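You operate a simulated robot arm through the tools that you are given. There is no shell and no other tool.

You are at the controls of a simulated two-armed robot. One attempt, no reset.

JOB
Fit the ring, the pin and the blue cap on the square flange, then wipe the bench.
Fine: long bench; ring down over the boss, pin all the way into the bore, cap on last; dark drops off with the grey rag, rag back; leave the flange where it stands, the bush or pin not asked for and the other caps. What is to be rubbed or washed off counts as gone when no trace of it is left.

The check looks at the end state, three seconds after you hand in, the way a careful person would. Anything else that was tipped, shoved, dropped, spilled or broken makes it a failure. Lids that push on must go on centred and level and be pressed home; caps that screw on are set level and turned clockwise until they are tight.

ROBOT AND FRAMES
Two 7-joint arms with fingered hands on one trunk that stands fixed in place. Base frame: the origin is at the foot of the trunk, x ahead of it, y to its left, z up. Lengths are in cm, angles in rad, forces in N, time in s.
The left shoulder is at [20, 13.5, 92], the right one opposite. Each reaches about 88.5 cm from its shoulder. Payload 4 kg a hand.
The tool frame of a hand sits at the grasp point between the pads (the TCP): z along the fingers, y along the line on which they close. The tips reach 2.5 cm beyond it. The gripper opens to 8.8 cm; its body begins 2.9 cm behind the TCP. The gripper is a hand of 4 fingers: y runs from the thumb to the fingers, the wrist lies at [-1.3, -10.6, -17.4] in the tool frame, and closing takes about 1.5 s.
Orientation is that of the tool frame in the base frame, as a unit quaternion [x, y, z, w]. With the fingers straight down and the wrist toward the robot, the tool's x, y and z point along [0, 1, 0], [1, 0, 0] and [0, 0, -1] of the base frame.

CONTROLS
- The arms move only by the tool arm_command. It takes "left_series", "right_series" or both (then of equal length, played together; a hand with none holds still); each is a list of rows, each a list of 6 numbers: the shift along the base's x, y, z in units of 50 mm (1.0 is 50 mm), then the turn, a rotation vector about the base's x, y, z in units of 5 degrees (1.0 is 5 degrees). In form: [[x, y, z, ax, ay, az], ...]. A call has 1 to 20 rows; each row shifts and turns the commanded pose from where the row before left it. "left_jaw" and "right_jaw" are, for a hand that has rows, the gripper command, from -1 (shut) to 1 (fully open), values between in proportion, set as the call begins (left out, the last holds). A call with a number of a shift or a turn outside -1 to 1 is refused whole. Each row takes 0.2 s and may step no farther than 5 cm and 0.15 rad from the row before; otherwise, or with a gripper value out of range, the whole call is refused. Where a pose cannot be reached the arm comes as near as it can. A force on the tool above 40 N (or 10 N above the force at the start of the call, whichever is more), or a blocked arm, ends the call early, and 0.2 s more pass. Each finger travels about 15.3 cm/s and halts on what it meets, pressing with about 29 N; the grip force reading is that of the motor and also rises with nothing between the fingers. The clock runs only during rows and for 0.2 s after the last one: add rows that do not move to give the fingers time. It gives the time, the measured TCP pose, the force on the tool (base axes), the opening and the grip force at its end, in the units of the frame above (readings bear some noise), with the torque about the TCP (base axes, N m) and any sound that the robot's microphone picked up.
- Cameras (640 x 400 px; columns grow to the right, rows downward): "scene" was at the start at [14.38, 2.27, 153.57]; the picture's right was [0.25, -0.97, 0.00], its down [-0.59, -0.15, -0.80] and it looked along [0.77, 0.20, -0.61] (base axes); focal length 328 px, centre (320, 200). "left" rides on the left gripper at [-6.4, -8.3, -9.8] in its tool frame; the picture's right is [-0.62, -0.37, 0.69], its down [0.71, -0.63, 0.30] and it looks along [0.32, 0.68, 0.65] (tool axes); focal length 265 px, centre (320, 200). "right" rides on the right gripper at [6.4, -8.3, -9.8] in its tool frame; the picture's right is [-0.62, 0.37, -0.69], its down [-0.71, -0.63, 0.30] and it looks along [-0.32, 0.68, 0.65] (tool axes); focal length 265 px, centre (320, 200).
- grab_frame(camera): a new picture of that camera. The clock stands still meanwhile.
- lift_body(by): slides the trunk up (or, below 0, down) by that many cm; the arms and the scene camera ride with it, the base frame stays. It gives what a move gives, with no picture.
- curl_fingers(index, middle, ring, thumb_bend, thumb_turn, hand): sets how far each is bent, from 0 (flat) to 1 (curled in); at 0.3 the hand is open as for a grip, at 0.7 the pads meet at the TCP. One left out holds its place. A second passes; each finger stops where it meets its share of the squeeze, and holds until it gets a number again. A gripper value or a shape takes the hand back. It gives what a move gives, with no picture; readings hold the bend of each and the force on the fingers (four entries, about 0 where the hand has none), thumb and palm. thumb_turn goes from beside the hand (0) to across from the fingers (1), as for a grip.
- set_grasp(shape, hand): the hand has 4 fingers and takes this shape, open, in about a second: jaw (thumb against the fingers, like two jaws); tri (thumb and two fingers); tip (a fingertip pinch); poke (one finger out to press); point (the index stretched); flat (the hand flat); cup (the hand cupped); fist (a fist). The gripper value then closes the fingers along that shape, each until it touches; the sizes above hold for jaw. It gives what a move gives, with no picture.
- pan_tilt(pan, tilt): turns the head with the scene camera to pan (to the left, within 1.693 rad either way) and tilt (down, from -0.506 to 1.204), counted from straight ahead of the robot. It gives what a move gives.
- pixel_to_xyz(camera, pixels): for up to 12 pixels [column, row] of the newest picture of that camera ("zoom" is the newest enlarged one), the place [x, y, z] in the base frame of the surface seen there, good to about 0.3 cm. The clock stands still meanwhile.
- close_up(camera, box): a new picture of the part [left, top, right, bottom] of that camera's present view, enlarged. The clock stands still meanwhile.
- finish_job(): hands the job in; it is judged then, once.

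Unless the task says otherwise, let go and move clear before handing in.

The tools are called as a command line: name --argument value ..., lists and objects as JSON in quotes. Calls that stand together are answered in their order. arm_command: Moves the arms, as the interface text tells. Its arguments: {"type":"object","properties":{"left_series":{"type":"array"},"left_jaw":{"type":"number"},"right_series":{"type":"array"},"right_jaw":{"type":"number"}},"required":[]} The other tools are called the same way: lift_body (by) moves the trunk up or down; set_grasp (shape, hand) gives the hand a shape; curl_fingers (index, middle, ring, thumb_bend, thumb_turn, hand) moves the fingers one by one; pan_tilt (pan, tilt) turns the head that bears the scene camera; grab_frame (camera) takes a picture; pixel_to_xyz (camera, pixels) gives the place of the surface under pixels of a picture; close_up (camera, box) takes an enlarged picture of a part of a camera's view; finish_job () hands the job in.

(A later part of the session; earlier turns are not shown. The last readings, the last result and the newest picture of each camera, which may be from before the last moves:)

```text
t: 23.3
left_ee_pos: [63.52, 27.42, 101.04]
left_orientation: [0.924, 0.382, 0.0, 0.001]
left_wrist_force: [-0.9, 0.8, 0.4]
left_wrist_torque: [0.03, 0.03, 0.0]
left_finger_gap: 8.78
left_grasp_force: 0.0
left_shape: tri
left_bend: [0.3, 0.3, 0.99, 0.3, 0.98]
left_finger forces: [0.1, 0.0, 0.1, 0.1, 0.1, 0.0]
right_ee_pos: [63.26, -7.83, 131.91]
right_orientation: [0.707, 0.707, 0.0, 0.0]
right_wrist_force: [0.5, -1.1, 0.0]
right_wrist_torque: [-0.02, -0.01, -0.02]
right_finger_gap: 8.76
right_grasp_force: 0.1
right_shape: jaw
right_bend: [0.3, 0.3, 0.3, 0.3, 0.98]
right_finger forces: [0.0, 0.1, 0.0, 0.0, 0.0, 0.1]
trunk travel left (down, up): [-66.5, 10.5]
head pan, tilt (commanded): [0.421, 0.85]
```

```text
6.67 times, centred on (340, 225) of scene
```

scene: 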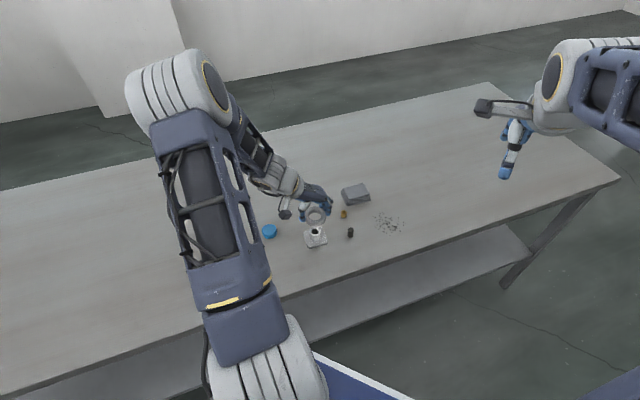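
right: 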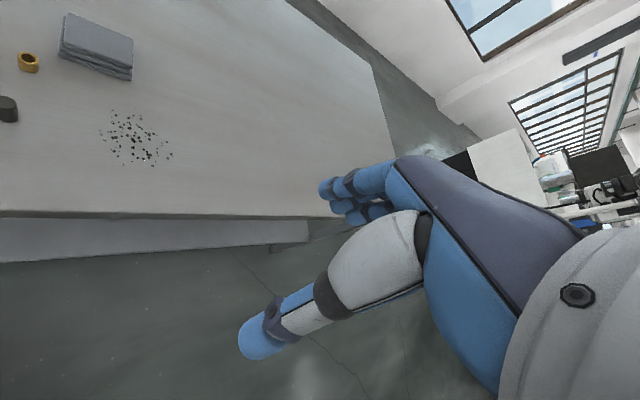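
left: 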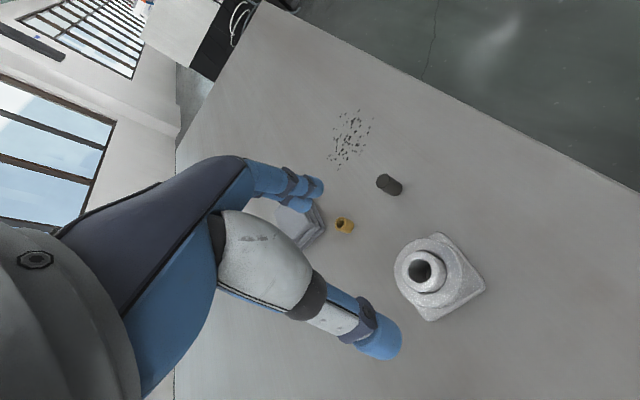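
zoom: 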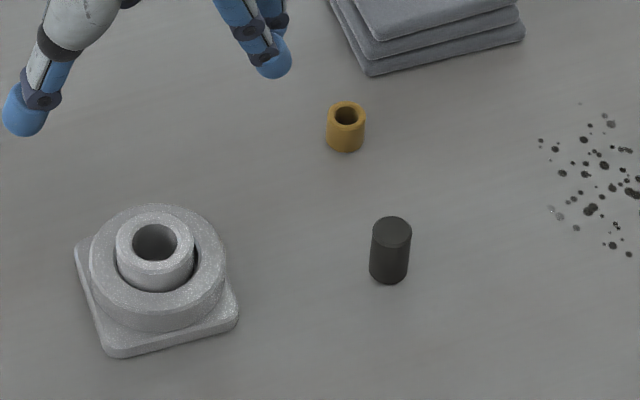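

The ring sits level on the plate, and the tri shape curled the ring finger away. I'll measure the pin, bush and boss from this scene zoom.

pixel_to_xyz --camera "zoom" --pixels '[[392, 229], [378, 229], [405, 229], [392, 220], [392, 240], [388, 282], [347, 108], [346, 150], [120, 240], [189, 240], [155, 213], [155, 267]]'

pixel_to_xyz --camera "left" --pixels '[[382, 183], [379, 177], [385, 187], [380, 187], [384, 178], [400, 192]]'

close_up --camera "left" --box '[340, 150, 500, 330]'

```text
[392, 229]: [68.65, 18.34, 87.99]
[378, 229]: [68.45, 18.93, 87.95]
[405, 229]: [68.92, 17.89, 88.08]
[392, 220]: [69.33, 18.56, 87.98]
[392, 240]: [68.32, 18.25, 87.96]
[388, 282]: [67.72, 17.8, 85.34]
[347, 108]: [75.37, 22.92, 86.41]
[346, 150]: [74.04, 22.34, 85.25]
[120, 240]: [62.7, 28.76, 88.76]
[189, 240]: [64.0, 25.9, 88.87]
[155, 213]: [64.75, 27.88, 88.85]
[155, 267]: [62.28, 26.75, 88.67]
```

```text
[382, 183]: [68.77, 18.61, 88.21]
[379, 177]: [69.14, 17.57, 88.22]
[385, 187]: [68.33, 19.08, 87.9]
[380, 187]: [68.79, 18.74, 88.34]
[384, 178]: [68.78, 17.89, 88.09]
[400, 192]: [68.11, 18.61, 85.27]
```

```text
2.22 times, centred on (420, 240) of left
```

zoom: 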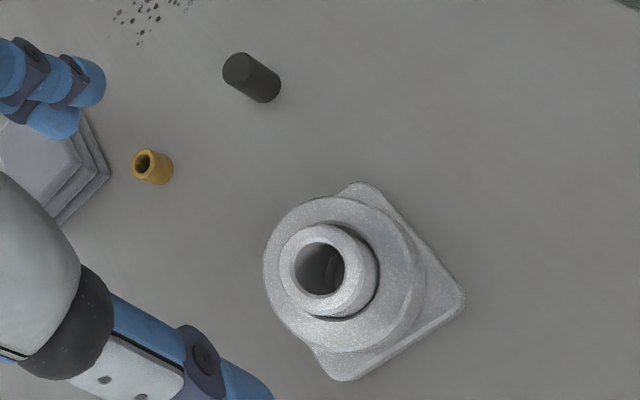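

The pin's top centre is (68.75, 18.38) at z 88.0 and about 1.6 cm wide; the bush is clear at (75, 22.6). I'll move above the pin with the jaws part-closed and look before descending.

arm_command --left_series '[[0.27, -0.446, 0, 0, 0, 0], [0.27, -0.446, 0, 0, 0, 0], [0.27, -0.446, 0, 0, 0, 0], [0.26, -0.448, 0, 0, 0, 0], [0, 0, -0.4, 0, 0, 0], [0, 0, -0.4, 0, 0, 0], [0, 0, -0.3, 0, 0, 0], [0, 0, 0, 0, 0, 0]]' --left_jaw 0.3

grab_frame --camera "left"

close_up --camera "scene" --box '[310, 195, 390, 255]'

```text
t: 25.1
left_ee_pos: [68.52, 18.5, 95.54]
left_orientation: [0.924, 0.383, -0.001, 0.0]
left_wrist_force: [-0.1, -0.7, -0.1]
left_wrist_torque: [0.0, 0.0, -0.02]
left_finger_gap: 5.75
left_grasp_force: 0.1
left_shape: tri
left_bend: [0.73, 0.39, 0.99, 0.61, 1.0]
left_finger forces: [0.1, 0.0, 0.0, 0.1, 0.0, 0.0]
right_ee_pos: [63.25, -7.94, 131.91]
right_orientation: [0.707, 0.707, 0.0, 0.0]
right_wrist_force: [0.0, 0.1, 0.7]
right_wrist_torque: [0.0, 0.01, -0.01]
right_finger_gap: 8.76
right_grasp_force: 0.0
right_shape: jaw
right_bend: [0.3, 0.3, 0.3, 0.3, 0.98]
right_finger forces: [0.1, 0.0, 0.1, 0.0, 0.0, 0.1]
trunk travel left (down, up): [-66.5, 10.5]
head pan, tilt (commanded): [0.421, 0.85]
```

```text
taken
```

left: 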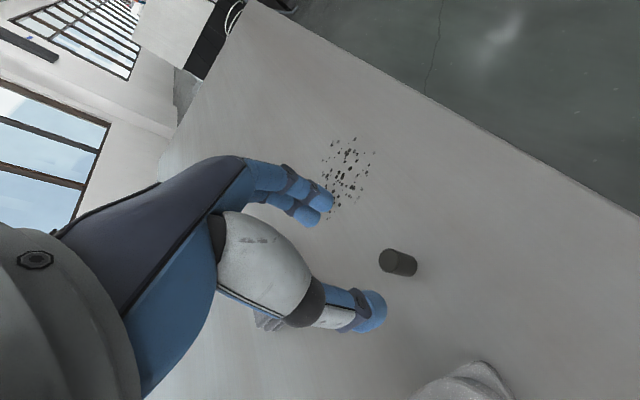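

```text
6.67 times, centred on (350, 225) of scene
```

zoom: 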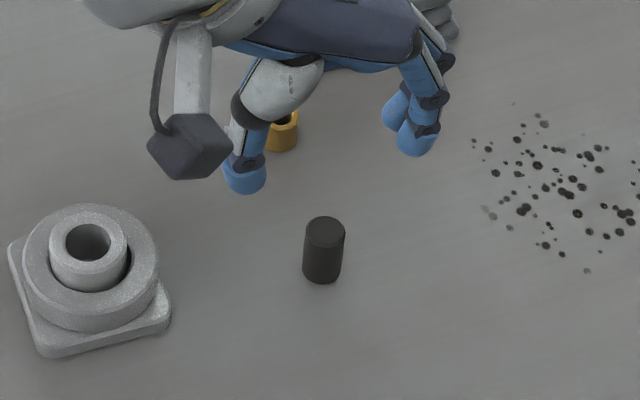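

The thumb (245,175) and two fingers (410,140) straddle the pin at (324,230) in the scene zoom. I'll lower onto the pin's upper half.

arm_command --left_series '[[0.02, 0, -0.4, 0, 0, 0], [0, 0, -0.4, 0, 0, 0], [0, 0, -0.3, 0, 0, 0], [0, 0, -0.16, 0, 0, 0], [0, 0, 0, 0, 0, 0]]'

grab_frame --camera "left"

close_up --camera "scene" --box '[310, 195, 390, 255]'

```text
t: 26.3
left_ee_pos: [68.87, 18.45, 89.31]
left_orientation: [0.924, 0.383, 0.0, 0.0]
left_wrist_force: [-0.1, 0.3, 0.0]
left_wrist_torque: [0.01, 0.02, -0.03]
left_finger_gap: 5.77
left_grasp_force: 0.1
left_shape: tri
left_bend: [0.73, 0.39, 0.99, 0.61, 1.0]
left_finger forces: [0.0, 0.0, 0.0, 0.0, 0.0, 0.0]
right_ee_pos: [63.13, -7.89, 131.98]
right_orientation: [0.707, 0.707, 0.0, 0.0]
right_wrist_force: [0.0, 0.1, -0.7]
right_wrist_torque: [0.02, 0.01, 0.02]
right_finger_gap: 8.74
right_grasp_force: 0.0
right_shape: jaw
right_bend: [0.3, 0.3, 0.3, 0.3, 0.98]
right_finger forces: [0.0, 0.0, 0.1, 0.0, 0.1, 0.0]
trunk travel left (down, up): [-66.5, 10.5]
head pan, tilt (commanded): [0.421, 0.85]
```

```text
taken
```

left: 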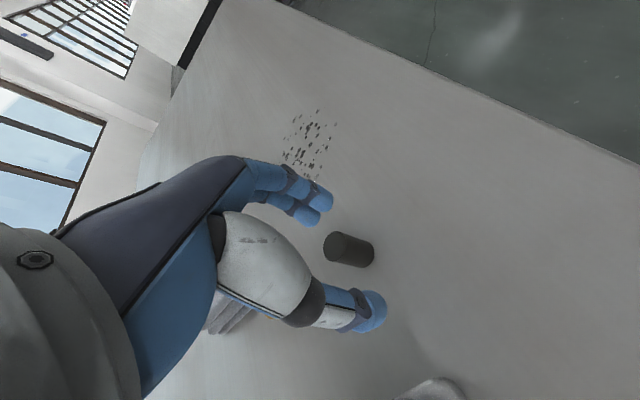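

```text
6.67 times, centred on (350, 225) of scene
```

zoom: 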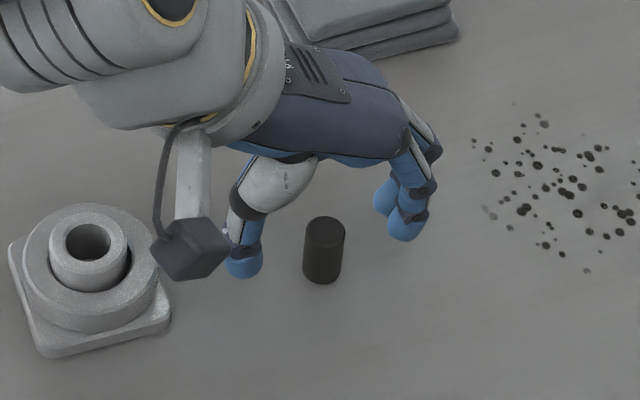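

The pin sits between thumb (368,318) and two fingers (318,207) in the wrist view, near the TCP axis. I'll nudge slightly toward the robot-right side and close partway to see that it stays centred.

arm_command --left_series '[[-0.035, -0.035, 0, 0, 0, 0], [0, 0, 0, 0, 0, 0], [0, 0, 0, 0, 0, 0], [0, 0, 0, 0, 0, 0]]' --left_jaw -0.35

close_up --camera "left" --box '[256, 170, 416, 330]'

close_up --camera "scene" --box '[320, 205, 370, 245]'

```text
t: 27.3
left_ee_pos: [68.7, 18.16, 89.45]
left_orientation: [0.924, 0.383, 0.0, 0.0]
left_wrist_force: [0.1, -0.4, 0.3]
left_wrist_torque: [0.0, 0.0, 0.03]
left_finger_gap: 2.93
left_grasp_force: 0.2
left_shape: tri
left_bend: [0.74, 0.52, 0.99, 0.73, 1.0]
left_finger forces: [0.1, 0.0, 0.0, 0.0, 0.1, 0.0]
right_ee_pos: [63.29, -7.82, 131.8]
right_orientation: [0.707, 0.707, 0.0, 0.001]
right_wrist_force: [0.5, -0.2, 0.4]
right_wrist_torque: [-0.02, 0.03, 0.01]
right_finger_gap: 8.76
right_grasp_force: 0.1
right_shape: jaw
right_bend: [0.3, 0.3, 0.3, 0.3, 0.98]
right_finger forces: [0.0, 0.0, 0.0, 0.1, 0.0, 0.0]
trunk travel left (down, up): [-66.5, 10.5]
head pan, tilt (commanded): [0.421, 0.85]
```

```text
2.50 times, centred on (336, 250) of left
```

zoom: 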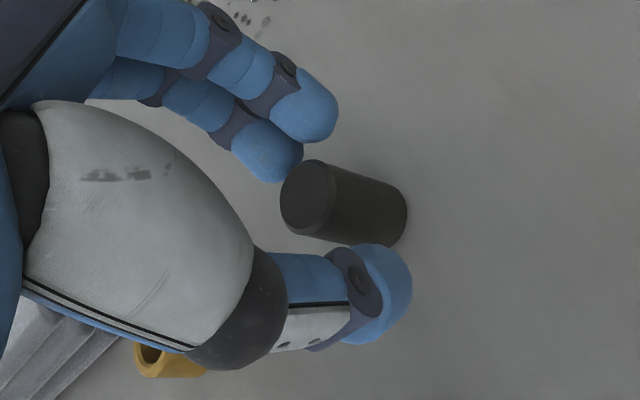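

```text
10.00 times, centred on (345, 225) of scene
```

zoom: 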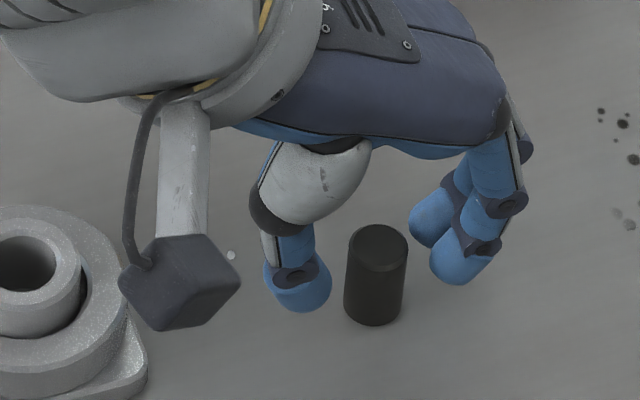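

The pin stands between thumb tip (300,290) and the two fingertips (448,250) in the scene zoom, still upright. I'll close fully now.

arm_command --left_series '[[0, 0, 0, 0, 0, 0], [0, 0, 0, 0, 0, 0], [0, 0, 0, 0, 0, 0], [0, 0, 0, 0, 0, 0], [0, 0, 0, 0, 0, 0]]' --left_jaw -1

close_up --camera "left" --box '[256, 170, 416, 330]'

close_up --camera "scene" --box '[320, 205, 370, 245]'

```text
t: 28.5
left_ee_pos: [68.61, 18.17, 89.25]
left_orientation: [0.924, 0.383, 0.0, 0.0]
left_wrist_force: [-0.9, 0.1, 0.7]
left_wrist_torque: [-0.01, -0.03, -0.02]
left_finger_gap: 0.9
left_grasp_force: 29.5
left_shape: tri
left_bend: [0.71, 0.62, 1.0, 0.74, 1.0]
left_finger forces: [11.9, 14.7, 0.0, 0.0, 24.6, 0.1]
right_ee_pos: [63.23, -7.97, 131.9]
right_orientation: [0.707, 0.707, 0.0, -0.001]
right_wrist_force: [0.0, -0.3, -0.4]
right_wrist_torque: [-0.02, 0.01, 0.0]
right_finger_gap: 8.74
right_grasp_force: 0.1
right_shape: jaw
right_bend: [0.3, 0.3, 0.3, 0.3, 0.98]
right_finger forces: [0.0, 0.1, 0.0, 0.0, 0.0, 0.0]
trunk travel left (down, up): [-66.5, 10.5]
head pan, tilt (commanded): [0.421, 0.85]
```

```text
2.50 times, centred on (336, 250) of left
```

zoom: 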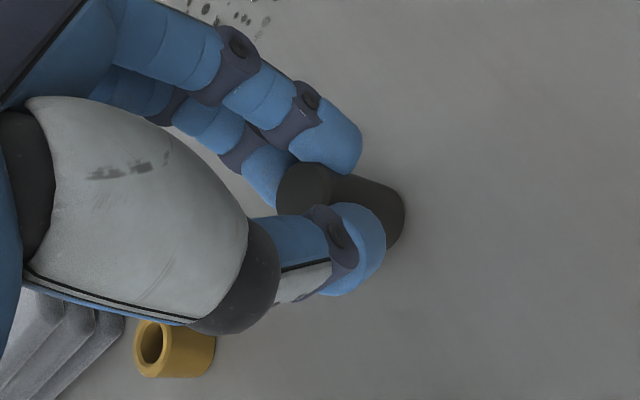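

```text
10.00 times, centred on (345, 225) of scene
```

zoom: 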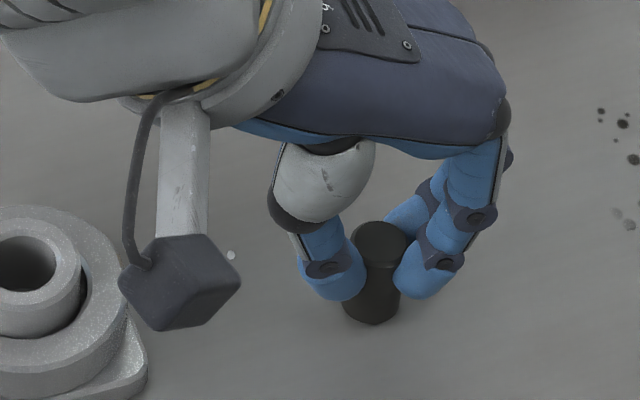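

The pin is held by three digits (12, 15 and 25 N) and looks nearly upright. I'll lift it and check its tilt.

arm_command --left_series '[[0, 0, 0.1, 0, 0, 0], [0, 0, 0.3, 0, 0, 0], [0, 0, 0.5, 0, 0, 0], [0, 0, 0.5, 0, 0, 0], [0, 0, 0.4, 0, 0, 0], [0, 0, 0, 0, 0, 0]]'

close_up --camera "left" --box '[256, 170, 416, 330]'

close_up --camera "scene" --box '[300, 185, 370, 245]'

```text
t: 29.9
left_ee_pos: [68.63, 18.22, 98.27]
left_orientation: [0.924, 0.382, 0.0, 0.0]
left_wrist_force: [-0.3, -0.2, -0.5]
left_wrist_torque: [-0.04, 0.01, 0.02]
left_finger_gap: 0.91
left_grasp_force: 29.1
left_shape: tri
left_bend: [0.71, 0.62, 1.0, 0.74, 1.0]
left_finger forces: [12.0, 14.9, 0.0, 0.0, 24.6, 0.1]
right_ee_pos: [63.23, -7.9, 131.91]
right_orientation: [0.707, 0.707, 0.0, 0.001]
right_wrist_force: [0.2, -0.3, -0.5]
right_wrist_torque: [0.02, 0.03, -0.02]
right_finger_gap: 8.76
right_grasp_force: 0.0
right_shape: jaw
right_bend: [0.3, 0.3, 0.3, 0.3, 0.98]
right_finger forces: [0.1, 0.1, 0.1, 0.0, 0.0, 0.1]
trunk travel left (down, up): [-66.5, 10.5]
head pan, tilt (commanded): [0.421, 0.85]
```

```text
2.50 times, centred on (336, 250) of left
```

zoom: 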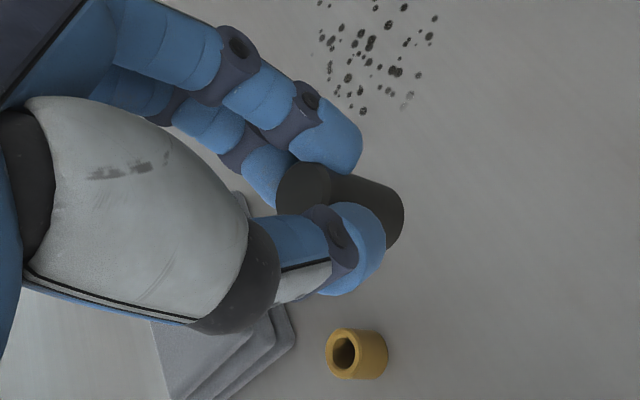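

```text
6.67 times, centred on (335, 215) of scene
```

zoom: 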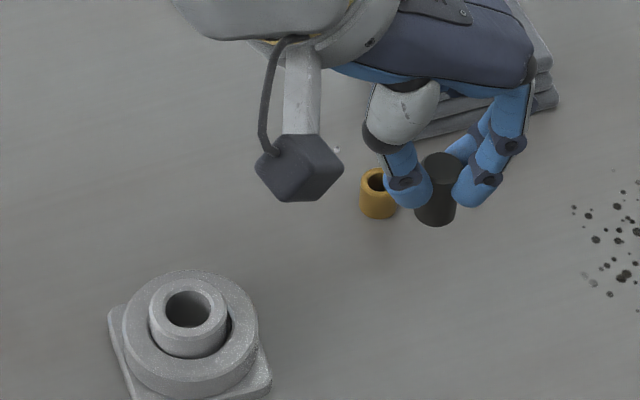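

The pin hangs in the grip at (440,190) with a tilt of perhaps 3° at most. I'll measure its top and lower edge to find its offset from the TCP.

pixel_to_xyz --camera "zoom" --pixels '[[443, 166], [430, 163], [455, 163], [443, 158], [443, 176], [435, 200], [435, 218], [420, 215], [450, 215], [436, 225]]'

pixel_to_xyz --camera "left" --pixels '[[329, 245], [325, 245], [333, 245], [329, 240], [329, 250], [355, 248], [365, 252], [362, 262]]'

```text
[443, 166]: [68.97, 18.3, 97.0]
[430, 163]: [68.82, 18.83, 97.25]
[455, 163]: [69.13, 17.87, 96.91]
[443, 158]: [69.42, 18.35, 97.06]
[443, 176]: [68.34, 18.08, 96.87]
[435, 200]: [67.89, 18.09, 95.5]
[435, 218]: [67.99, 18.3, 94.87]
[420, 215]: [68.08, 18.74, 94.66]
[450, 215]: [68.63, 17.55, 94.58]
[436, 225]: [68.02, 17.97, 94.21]
```

```text
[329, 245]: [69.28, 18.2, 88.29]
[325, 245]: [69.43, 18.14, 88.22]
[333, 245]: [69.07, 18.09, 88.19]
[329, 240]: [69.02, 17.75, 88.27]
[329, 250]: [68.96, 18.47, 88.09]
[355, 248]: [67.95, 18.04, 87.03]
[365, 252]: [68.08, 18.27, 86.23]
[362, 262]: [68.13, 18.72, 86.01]
```

Both cameras agree the pin's top leans about 0.14 cm toward −y (3°), so I'll rotate the hand to correct that while carrying the pin above the bore at (63.4, 27.25).

arm_command --left_series '[[-0.2, 0.35, 0, -0.14, -0.05, 0], [-0.3, 0.5, 0, -0.14, -0.05, 0], [-0.3, 0.5, 0, -0.14, -0.05, 0], [-0.274, 0.46, 0, -0.14, -0.05, 0], [0, 0, -0.3, 0, 0, 0], [0, 0, -0.3, 0, 0, 0], [0, 0, 0, 0, 0, 0]]'

close_up --camera "left" --box '[276, 190, 436, 320]'

close_up --camera "scene" --box '[284, 200, 348, 250]'

```text
t: 31.5
left_ee_pos: [63.25, 27.21, 95.2]
left_orientation: [0.923, 0.383, -0.001, 0.026]
left_wrist_force: [-0.7, -0.5, 0.2]
left_wrist_torque: [-0.02, -0.01, -0.01]
left_finger_gap: 0.9
left_grasp_force: 28.6
left_shape: tri
left_bend: [0.71, 0.62, 1.0, 0.74, 1.0]
left_finger forces: [12.1, 15.2, 0.0, 0.0, 24.7, 0.1]
right_ee_pos: [63.19, -7.89, 131.88]
right_orientation: [0.707, 0.707, -0.001, 0.0]
right_wrist_force: [0.1, -0.2, 0.9]
right_wrist_torque: [-0.01, 0.01, -0.01]
right_finger_gap: 8.75
right_grasp_force: 0.1
right_shape: jaw
right_bend: [0.3, 0.3, 0.3, 0.3, 0.98]
right_finger forces: [0.0, 0.0, 0.0, 0.0, 0.0, 0.0]
trunk travel left (down, up): [-66.5, 10.5]
head pan, tilt (commanded): [0.421, 0.85]
```

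```text
3.08 times, centred on (356, 255) of left
```

zoom: 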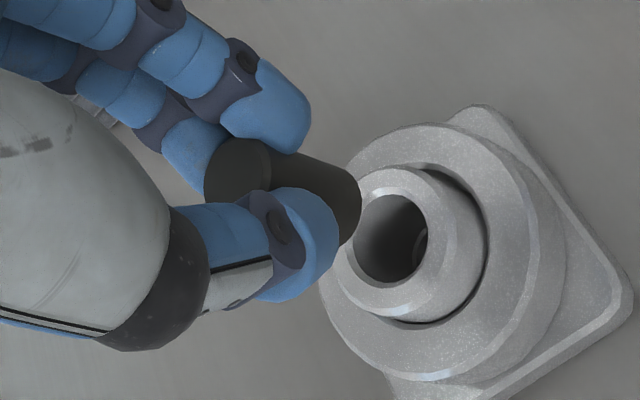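

```text
8.00 times, centred on (316, 225) of scene
```

zoom: 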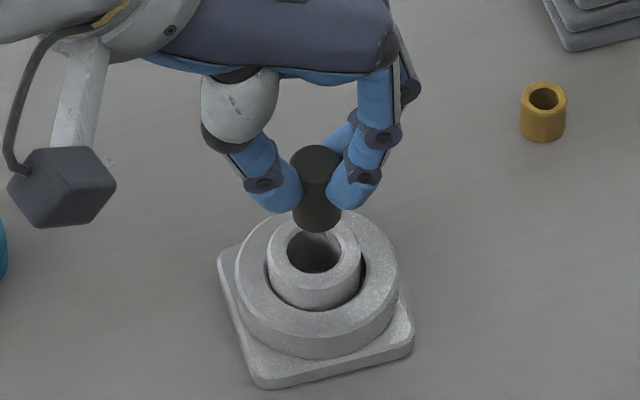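

The pin appears about 3 zoom px (0.1 cm) right of the bore in the scene view (317 vs 314). I'll shift that and lower to just above the boss top, then compare again.

arm_command --left_series '[[-0.009, 0.02, -0.1, 0, 0, 0], [0, 0, -0.12, 0, 0, 0], [0, 0, -0.1, 0, 0, 0], [0, 0, 0, 0, 0, 0], [0, 0, 0, 0, 0, 0]]'

close_up --camera "scene" --box '[300, 210, 332, 235]'

close_up --camera "left" --box '[316, 220, 396, 270]'

```text
t: 32.7
left_ee_pos: [63.22, 27.15, 93.77]
left_orientation: [0.924, 0.382, -0.002, 0.027]
left_wrist_force: [-1.4, -0.2, -0.9]
left_wrist_torque: [0.01, -0.03, 0.01]
left_finger_gap: 0.9
left_grasp_force: 29.1
left_shape: tri
left_bend: [0.71, 0.62, 1.0, 0.74, 1.0]
left_finger forces: [12.1, 15.2, 0.0, 0.1, 24.6, 0.1]
right_ee_pos: [63.28, -7.99, 131.84]
right_orientation: [0.707, 0.707, -0.001, 0.0]
right_wrist_force: [-1.1, -0.5, -0.6]
right_wrist_torque: [0.02, 0.02, 0.01]
right_finger_gap: 8.72
right_grasp_force: 0.1
right_shape: jaw
right_bend: [0.3, 0.3, 0.3, 0.3, 0.98]
right_finger forces: [0.1, 0.0, 0.0, 0.0, 0.1, 0.0]
trunk travel left (down, up): [-66.5, 10.5]
head pan, tilt (commanded): [0.421, 0.85]
```

```text
16.00 times, centred on (316, 222) of scene
```

zoom: 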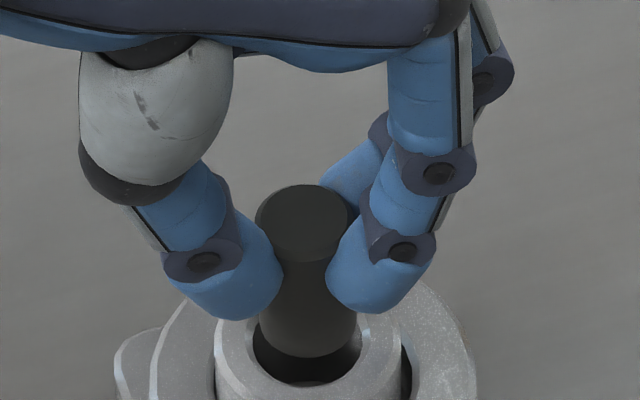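

```text
8.00 times, centred on (356, 245) of left
```

zoom: 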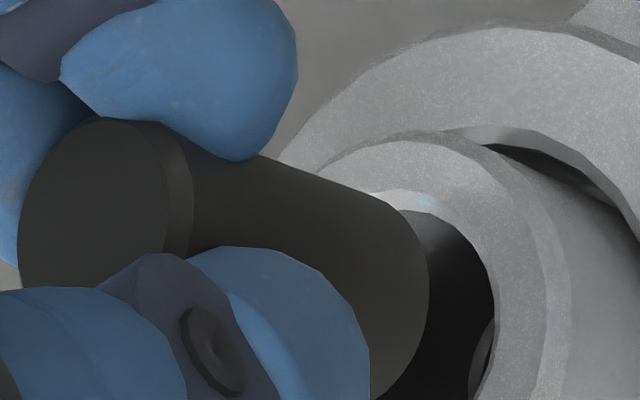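

Laterally the pin (257–357) now sits centred over the bore (252–362) in the scene zoom; depth is still ambiguous. I'll lower 0.45 cm more to shrink the parallax and look again.

arm_command --left_series '[[0, 0, -0.09, 0, 0, 0], [0, 0, 0, 0, 0, 0], [0, 0, 0, 0, 0, 0]]'

close_up --camera "scene" --box '[300, 215, 332, 240]'

close_up --camera "left" --box '[336, 225, 416, 285]'

```text
t: 33.5
left_ee_pos: [63.21, 27.33, 93.08]
left_orientation: [0.924, 0.382, -0.001, 0.026]
left_wrist_force: [-0.2, 0.7, 0.0]
left_wrist_torque: [0.0, 0.03, -0.01]
left_finger_gap: 0.92
left_grasp_force: 29.7
left_shape: tri
left_bend: [0.71, 0.62, 1.0, 0.74, 1.0]
left_finger forces: [12.3, 15.2, 0.1, 0.0, 24.6, 0.0]
right_ee_pos: [63.12, -7.77, 131.84]
right_orientation: [0.707, 0.707, 0.0, 0.0]
right_wrist_force: [-0.6, 0.2, -0.1]
right_wrist_torque: [-0.02, 0.0, 0.0]
right_finger_gap: 8.75
right_grasp_force: 0.0
right_shape: jaw
right_bend: [0.3, 0.3, 0.3, 0.3, 0.98]
right_finger forces: [0.1, 0.0, 0.0, 0.0, 0.0, 0.1]
trunk travel left (down, up): [-66.5, 10.5]
head pan, tilt (commanded): [0.421, 0.85]
```

```text
16.00 times, centred on (316, 228) of scene
```

zoom: 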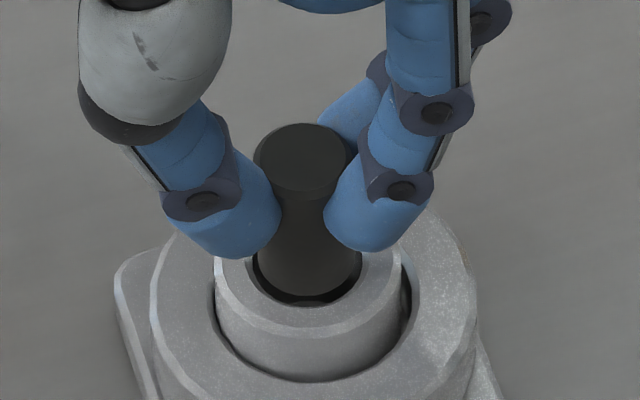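

```text
6.67 times, centred on (376, 255) of left
```

zoom: 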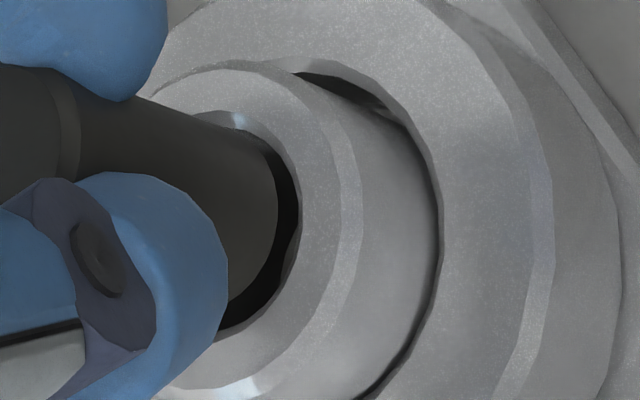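

In both views the pin's end is now just over the bore with a sliver of gap all round (scene: pin edge y 294 vs rim 305; left: 278 vs 300). I'll nudge +0.03 cm and lower gently 0.6 cm while watching the force.

arm_command --left_series '[[0.007, 0.003, -0.03, 0, 0, 0], [0, 0, -0.03, 0, 0, 0], [0, 0, -0.03, 0, 0, 0], [0, 0, -0.03, 0, 0, 0], [0, 0, 0, 0, 0, 0]]'

close_up --camera "scene" --box '[300, 215, 332, 240]'

close_up --camera "left" --box '[336, 225, 416, 285]'

```text
t: 34.7
left_ee_pos: [63.23, 27.25, 92.48]
left_orientation: [0.924, 0.382, -0.002, 0.026]
left_wrist_force: [-0.4, 0.1, -0.8]
left_wrist_torque: [0.04, 0.03, 0.0]
left_finger_gap: 0.87
left_grasp_force: 29.1
left_shape: tri
left_bend: [0.71, 0.62, 1.0, 0.74, 1.0]
left_finger forces: [12.2, 15.3, 0.0, 0.0, 24.6, 0.1]
right_ee_pos: [63.22, -7.83, 131.93]
right_orientation: [0.707, 0.707, 0.0, 0.0]
right_wrist_force: [-0.8, -0.9, -0.2]
right_wrist_torque: [-0.04, -0.01, 0.03]
right_finger_gap: 8.76
right_grasp_force: 0.0
right_shape: jaw
right_bend: [0.3, 0.3, 0.3, 0.3, 0.98]
right_finger forces: [0.0, 0.1, 0.0, 0.1, 0.1, 0.0]
trunk travel left (down, up): [-66.5, 10.5]
head pan, tilt (commanded): [0.421, 0.85]
```

```text
16.00 times, centred on (316, 228) of scene
```

zoom: 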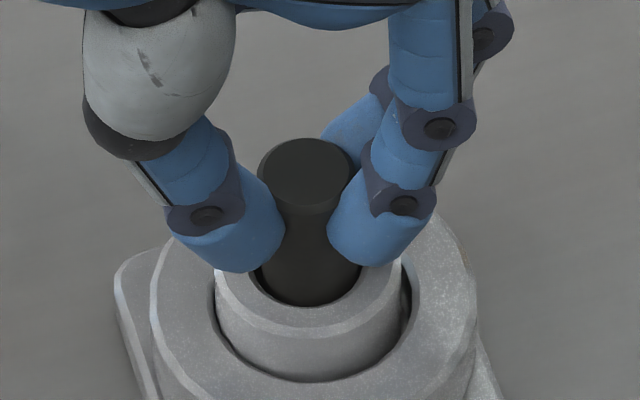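

```text
6.67 times, centred on (376, 255) of left
```

zoom: 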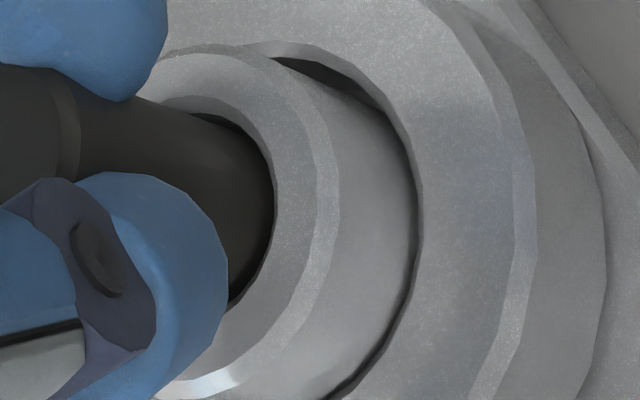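

The pin's end has entered the bore mouth with no force. I'll continue lowering 0.6 cm gently.

arm_command --left_series '[[0, 0, -0.03, 0, 0, 0], [0, 0, -0.03, 0, 0, 0], [0, 0, -0.03, 0, 0, 0], [0, 0, -0.03, 0, 0, 0], [0, 0, 0, 0, 0, 0]]'

close_up --camera "scene" --box '[296, 212, 336, 242]'

close_up --camera "left" --box '[316, 205, 416, 285]'

```text
t: 35.9
left_ee_pos: [63.28, 27.37, 91.95]
left_orientation: [0.924, 0.383, -0.002, 0.026]
left_wrist_force: [0.0, -0.3, -0.6]
left_wrist_torque: [0.03, 0.0, -0.03]
left_finger_gap: 0.91
left_grasp_force: 28.8
left_shape: tri
left_bend: [0.71, 0.62, 1.0, 0.74, 1.0]
left_finger forces: [12.2, 15.3, 0.0, 0.0, 24.6, 0.0]
right_ee_pos: [63.25, -7.86, 131.84]
right_orientation: [0.708, 0.706, 0.0, 0.0]
right_wrist_force: [-0.5, -0.1, 0.1]
right_wrist_torque: [0.01, -0.01, -0.03]
right_finger_gap: 8.76
right_grasp_force: 0.0
right_shape: jaw
right_bend: [0.3, 0.3, 0.3, 0.3, 0.98]
right_finger forces: [0.0, 0.0, 0.1, 0.1, 0.0, 0.0]
trunk travel left (down, up): [-66.5, 10.5]
head pan, tilt (commanded): [0.421, 0.85]
```

```text
13.33 times, centred on (316, 227) of scene
```

zoom: 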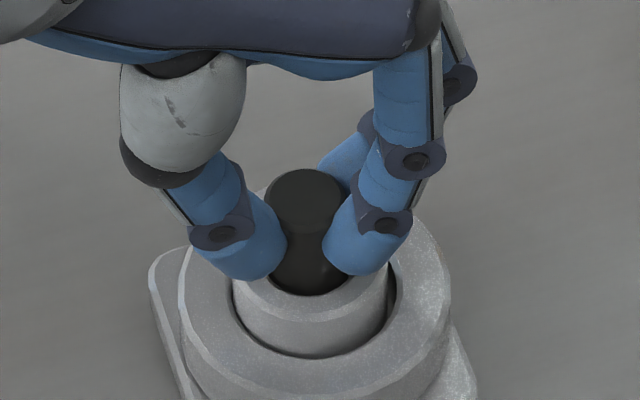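

```text
5.00 times, centred on (366, 245) of left
```

zoom: 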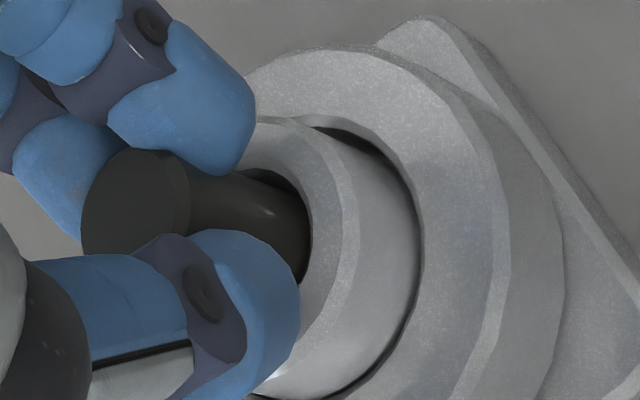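

The pin is about 1 cm into the bore with zero force. I'll lower 0.3 cm more and open the fingers so it slides down.

arm_command --left_series '[[0, 0, -0.03, 0, 0, 0], [0, 0, -0.03, 0, 0, 0], [0, 0, 0, 0, 0, 0]]'

arm_command --left_series '[[0, 0, 0, 0, 0, 0], [0, 0, 0, 0, 0, 0], [0, 0, 0, 0, 0, 0], [0, 0, 0, 0, 0, 0]]' --left_jaw 0.3

close_up --camera "scene" --box '[296, 212, 336, 242]'

close_up --camera "left" --box '[316, 205, 416, 285]'

```text
t: 36.7
left_ee_pos: [63.21, 27.33, 91.63]
left_orientation: [0.924, 0.381, -0.001, 0.027]
left_wrist_force: [0.2, -0.1, -0.6]
left_wrist_torque: [0.04, -0.05, 0.0]
left_finger_gap: 0.93
left_grasp_force: 29.3
left_shape: tri
left_bend: [0.71, 0.62, 1.0, 0.74, 1.0]
left_finger forces: [12.2, 15.3, 0.0, 0.0, 24.6, 0.0]
right_ee_pos: [63.12, -7.9, 131.76]
right_orientation: [0.707, 0.708, 0.0, 0.0]
right_wrist_force: [-0.6, -0.7, 0.0]
right_wrist_torque: [-0.01, -0.01, 0.0]
right_finger_gap: 8.74
right_grasp_force: 0.0
right_shape: jaw
right_bend: [0.3, 0.3, 0.3, 0.3, 0.98]
right_finger forces: [0.0, 0.1, 0.0, 0.1, 0.0, 0.1]
trunk travel left (down, up): [-66.5, 10.5]
head pan, tilt (commanded): [0.421, 0.85]
```

```text
t: 37.7
left_ee_pos: [63.25, 27.37, 91.72]
left_orientation: [0.924, 0.382, -0.001, 0.026]
left_wrist_force: [-0.2, 0.2, -0.9]
left_wrist_torque: [0.01, 0.01, -0.01]
left_finger_gap: 5.65
left_grasp_force: 0.2
left_shape: tri
left_bend: [0.73, 0.39, 0.99, 0.62, 1.0]
left_finger forces: [0.1, 0.0, 0.1, 0.1, 0.0, 0.1]
right_ee_pos: [63.1, -7.82, 131.86]
right_orientation: [0.707, 0.707, 0.0, 0.0]
right_wrist_force: [0.5, -0.9, 0.3]
right_wrist_torque: [-0.03, -0.02, 0.01]
right_finger_gap: 8.78
right_grasp_force: 0.1
right_shape: jaw
right_bend: [0.3, 0.3, 0.3, 0.3, 0.98]
right_finger forces: [0.0, 0.1, 0.1, 0.0, 0.1, 0.0]
trunk travel left (down, up): [-66.5, 10.5]
head pan, tilt (commanded): [0.421, 0.85]
```

```text
13.33 times, centred on (316, 227) of scene
```

zoom: 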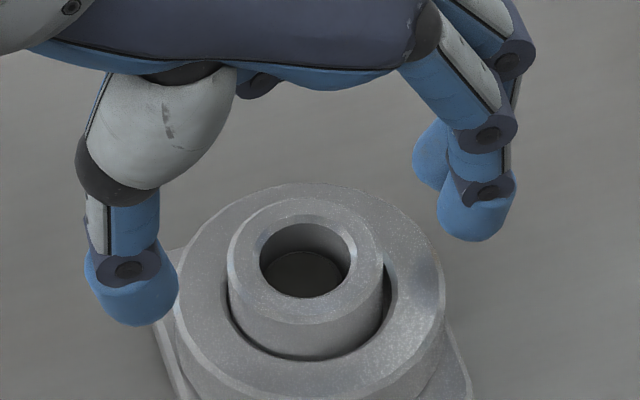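

```text
5.00 times, centred on (366, 245) of left
```

zoom: 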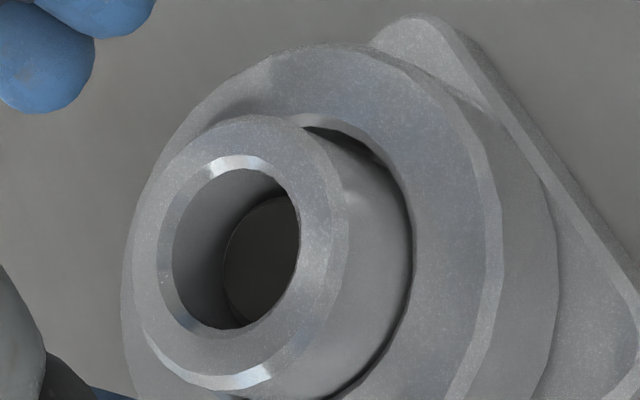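

The pin slid down fully out of the fingers; its top is now well inside the bore (305,272). I'll measure its depth, then raise the hand.

close_up --camera "scene" --box '[296, 212, 336, 242]'

pixel_to_xyz --camera "zoom" --pixels '[[305, 270], [295, 275], [315, 275], [305, 285], [320, 265], [305, 206], [240, 255], [375, 255], [305, 315], [420, 260], [205, 300], [305, 365]]'

arm_command --left_series '[[0, 0, 0.3, 0.14, 0.05, 0], [0, 0, 0.5, 0.14, 0.05, 0], [0, 0, 0.5, 0.14, 0.05, 0], [0, 0, 0.5, 0.14, 0.05, 0], [0, 0, 0, 0, 0, 0]]'

```text
13.33 times, centred on (316, 227) of scene
```

zoom: 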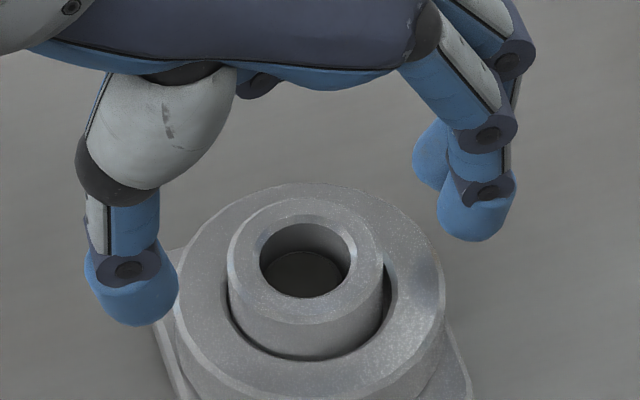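

```text
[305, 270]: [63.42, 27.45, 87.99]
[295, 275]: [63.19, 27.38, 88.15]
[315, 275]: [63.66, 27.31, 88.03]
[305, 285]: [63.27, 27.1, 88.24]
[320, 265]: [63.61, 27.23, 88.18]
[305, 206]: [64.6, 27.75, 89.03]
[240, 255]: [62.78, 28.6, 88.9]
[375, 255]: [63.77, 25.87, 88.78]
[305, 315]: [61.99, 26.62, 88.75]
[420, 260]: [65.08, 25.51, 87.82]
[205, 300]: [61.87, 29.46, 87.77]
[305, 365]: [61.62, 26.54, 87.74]
```

```text
t: 38.9
left_ee_pos: [63.22, 27.32, 100.63]
left_orientation: [0.924, 0.382, 0.0, 0.001]
left_wrist_force: [-0.1, 0.4, 0.2]
left_wrist_torque: [-0.01, 0.02, 0.0]
left_finger_gap: 5.67
left_grasp_force: 0.1
left_shape: tri
left_bend: [0.73, 0.39, 0.99, 0.62, 1.0]
left_finger forces: [0.0, 0.0, 0.1, 0.0, 0.1, 0.0]
right_ee_pos: [63.22, -7.92, 131.87]
right_orientation: [0.708, 0.707, 0.0, 0.0]
right_wrist_force: [-0.4, 0.0, 0.4]
right_wrist_torque: [0.02, 0.0, 0.0]
right_finger_gap: 8.76
right_grasp_force: 0.1
right_shape: jaw
right_bend: [0.3, 0.3, 0.3, 0.3, 0.98]
right_finger forces: [0.0, 0.1, 0.0, 0.1, 0.0, 0.1]
trunk travel left (down, up): [-66.5, 10.5]
head pan, tilt (commanded): [0.421, 0.85]
```

The pin's top reads z ≈ 88.1, the same as when it stood on the bench, so it is fully seated, and the ring top reads 87.75, flat. Next I'll move over the blue cap near (59.65, 40.3) with the tri shape open wider.

arm_command --left_series '[[-0.1, 0.4, 0, 0, 0, 0], [-0.15, 0.55, 0, 0, 0, 0], [-0.15, 0.55, 0, 0, 0, 0], [-0.15, 0.55, 0, 0, 0, 0], [-0.164, 0.546, 0, 0, 0, 0], [0, 0, 0, 0, 0, 0], [0, 0, 0, 0, 0, 0]]' --left_jaw 0.8

grab_frame --camera "left"

grab_frame --camera "scene"

```text
t: 40.5
left_ee_pos: [59.64, 40.49, 100.66]
left_orientation: [0.924, 0.383, 0.0, 0.0]
left_wrist_force: [-0.2, 0.0, 0.6]
left_wrist_torque: [0.01, 0.0, 0.0]
left_finger_gap: 7.92
left_grasp_force: 0.0
left_shape: tri
left_bend: [0.29, 0.32, 0.99, 0.33, 0.98]
left_finger forces: [0.0, 0.1, 0.0, 0.0, 0.0, 0.1]
right_ee_pos: [63.39, -7.97, 131.77]
right_orientation: [0.707, 0.707, 0.001, 0.0]
right_wrist_force: [-0.7, 0.3, -0.1]
right_wrist_torque: [-0.02, 0.0, 0.01]
right_finger_gap: 8.77
right_grasp_force: 0.0
right_shape: jaw
right_bend: [0.3, 0.3, 0.3, 0.3, 0.98]
right_finger forces: [0.0, 0.0, 0.0, 0.0, 0.0, 0.1]
trunk travel left (down, up): [-66.5, 10.5]
head pan, tilt (commanded): [0.421, 0.85]
```

```text
taken
```

left: 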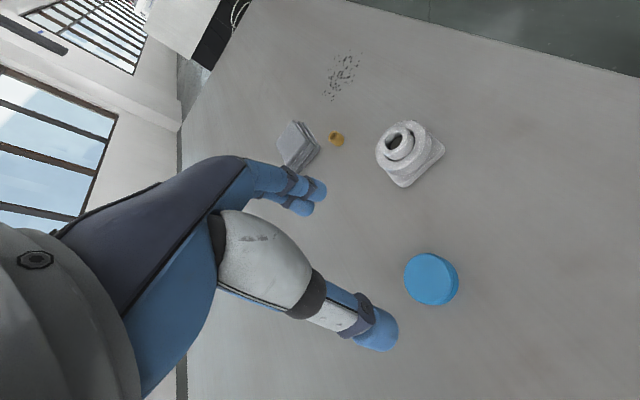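

```text
taken
```

scene: 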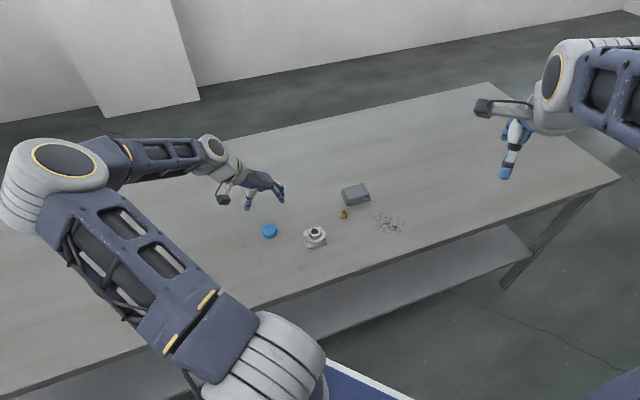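

The view is clear now: cap at (269,231) in scene and (431,279) in the wrist view. I'll zoom and measure it.

close_up --camera "scene" --box '[240, 205, 304, 253]'

pixel_to_xyz --camera "left" --pixels '[[408, 278], [427, 256], [449, 280], [428, 300], [414, 262], [442, 296], [442, 264], [414, 294]]'

```text
8.33 times, centred on (272, 229) of scene
```

zoom: 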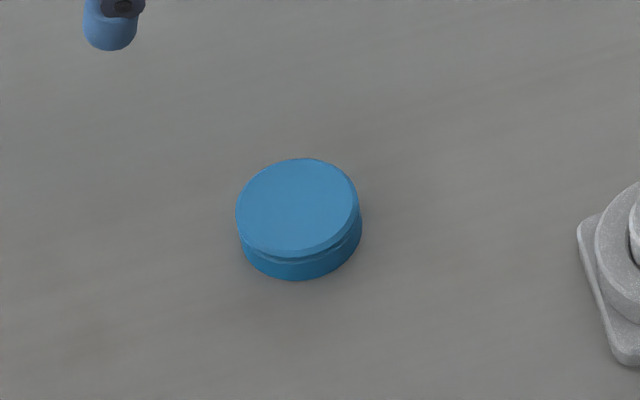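

```text
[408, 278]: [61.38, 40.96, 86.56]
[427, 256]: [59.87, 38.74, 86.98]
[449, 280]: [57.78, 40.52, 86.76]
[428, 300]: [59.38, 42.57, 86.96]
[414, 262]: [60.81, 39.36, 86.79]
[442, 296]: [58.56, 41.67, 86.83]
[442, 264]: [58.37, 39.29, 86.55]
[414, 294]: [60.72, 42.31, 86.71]
```

pixel_to_xyz --camera "zoom" --pixels '[[297, 207], [240, 215], [354, 200], [297, 163], [297, 252], [258, 178], [340, 238], [338, 178], [256, 240], [300, 277]]'

```text
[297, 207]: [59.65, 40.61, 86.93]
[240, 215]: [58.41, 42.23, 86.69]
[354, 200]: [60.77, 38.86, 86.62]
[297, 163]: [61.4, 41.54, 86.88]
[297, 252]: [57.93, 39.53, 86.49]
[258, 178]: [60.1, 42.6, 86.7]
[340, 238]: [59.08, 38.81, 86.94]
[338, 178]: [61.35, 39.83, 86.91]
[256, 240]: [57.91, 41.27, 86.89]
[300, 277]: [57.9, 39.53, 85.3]
```

Cap centre is (59.62, 40.62), top 86.8, about 4.3 cm wide. I'll shift slightly and descend around it.

arm_command --left_series '[[-0.03, 0.02, -0.5, 0, 0, 0], [0, 0, -0.6, 0, 0, 0], [0, 0, -0.6, 0, 0, 0], [0, 0, -0.5, 0, 0, 0], [0, 0, -0.2, 0, 0, 0], [0, 0, 0, 0, 0, 0]]'

close_up --camera "scene" --box '[230, 195, 310, 255]'

grab_frame --camera "left"

```text
t: 41.9
left_ee_pos: [59.39, 40.33, 88.63]
left_orientation: [0.924, 0.383, 0.0, -0.001]
left_wrist_force: [0.1, -0.3, -0.2]
left_wrist_torque: [0.01, 0.03, -0.02]
left_finger_gap: 7.89
left_grasp_force: 0.1
left_shape: tri
left_bend: [0.29, 0.32, 0.99, 0.33, 0.98]
left_finger forces: [0.1, 0.0, 0.1, 0.0, 0.2, 0.0]
right_ee_pos: [63.12, -8.0, 131.9]
right_orientation: [0.707, 0.707, 0.0, 0.0]
right_wrist_force: [0.3, -0.2, -0.8]
right_wrist_torque: [-0.02, -0.04, 0.0]
right_finger_gap: 8.76
right_grasp_force: 0.0
right_shape: jaw
right_bend: [0.3, 0.3, 0.3, 0.3, 0.98]
right_finger forces: [0.0, 0.0, 0.0, 0.0, 0.0, 0.0]
trunk travel left (down, up): [-66.5, 10.5]
head pan, tilt (commanded): [0.421, 0.85]
```

```text
6.67 times, centred on (270, 225) of scene
```

zoom: 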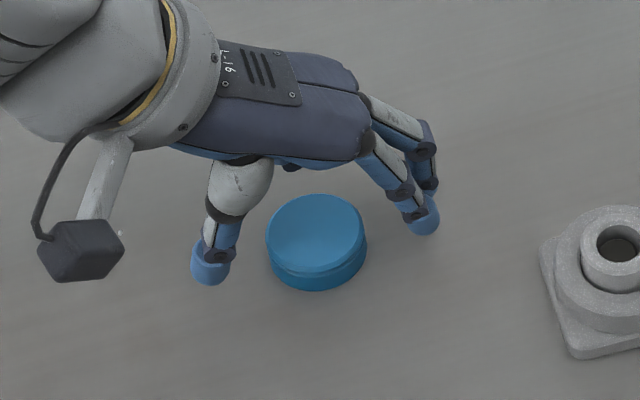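

```text
taken
```

left: 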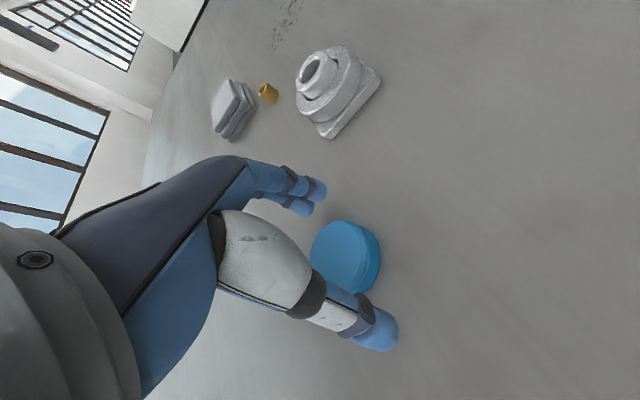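

The cap at (316,243) lies between thumb and fingers. I'll lower 0.45 cm and close.

arm_command --left_series '[[0, 0, -0.09, 0, 0, 0], [0, 0, 0, 0, 0, 0]]'

arm_command --left_series '[[0, 0, 0, 0, 0, 0], [0, 0, 0, 0, 0, 0], [0, 0, 0, 0, 0, 0], [0, 0, 0, 0, 0, 0], [0, 0, 0, 0, 0, 0], [0, 0, 0, 0, 0, 0], [0, 0, 0, 0, 0, 0]]' --left_jaw -1

close_up --camera "scene" --box '[240, 205, 304, 253]'

close_up --camera "left" --box '[256, 170, 416, 330]'

```text
t: 42.5
left_ee_pos: [59.51, 40.38, 88.22]
left_orientation: [0.924, 0.383, 0.0, -0.001]
left_wrist_force: [0.6, 0.1, -0.2]
left_wrist_torque: [0.02, 0.02, 0.0]
left_finger_gap: 7.89
left_grasp_force: 0.0
left_shape: tri
left_bend: [0.29, 0.32, 0.99, 0.33, 0.98]
left_finger forces: [0.0, 0.0, 0.0, 0.0, 0.0, 0.0]
right_ee_pos: [63.24, -7.91, 131.86]
right_orientation: [0.707, 0.707, 0.001, 0.0]
right_wrist_force: [1.0, -0.8, -0.6]
right_wrist_torque: [0.01, 0.0, 0.0]
right_finger_gap: 8.76
right_grasp_force: 0.0
right_shape: jaw
right_bend: [0.3, 0.3, 0.3, 0.3, 0.98]
right_finger forces: [0.0, 0.0, 0.0, 0.0, 0.0, 0.0]
trunk travel left (down, up): [-66.5, 10.5]
head pan, tilt (commanded): [0.421, 0.85]
```

```text
t: 44.1
left_ee_pos: [59.5, 40.29, 88.21]
left_orientation: [0.924, 0.383, 0.0, 0.0]
left_wrist_force: [-0.7, -1.1, 2.3]
left_wrist_torque: [-0.01, -0.02, 0.0]
left_finger_gap: 3.5
left_grasp_force: 28.9
left_shape: tri
left_bend: [0.74, 0.48, 1.0, 0.72, 1.0]
left_finger forces: [12.2, 13.5, 0.1, 0.0, 26.0, 0.0]
right_ee_pos: [63.12, -7.83, 131.85]
right_orientation: [0.707, 0.707, 0.0, 0.0]
right_wrist_force: [0.1, -0.6, 0.6]
right_wrist_torque: [-0.02, 0.02, -0.01]
right_finger_gap: 8.76
right_grasp_force: 0.0
right_shape: jaw
right_bend: [0.3, 0.3, 0.3, 0.3, 0.98]
right_finger forces: [0.1, 0.0, 0.1, 0.1, 0.0, 0.1]
trunk travel left (down, up): [-66.5, 10.5]
head pan, tilt (commanded): [0.421, 0.85]
```

```text
8.33 times, centred on (272, 229) of scene
```

zoom: 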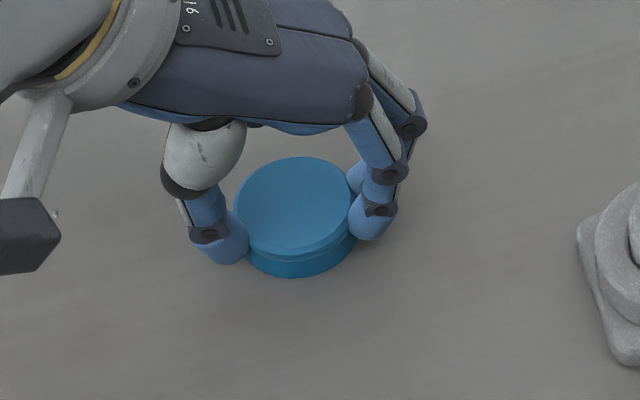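

```text
2.50 times, centred on (336, 250) of left
```

zoom: 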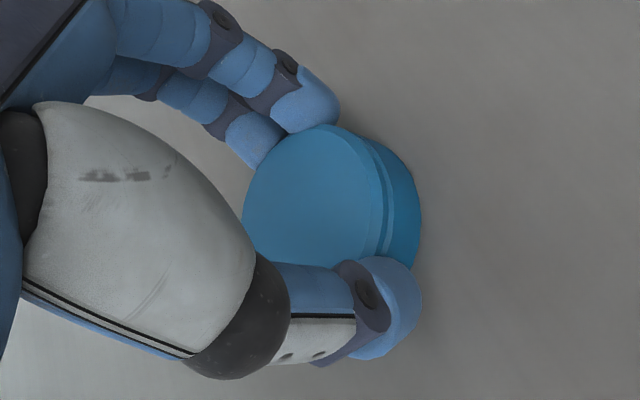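

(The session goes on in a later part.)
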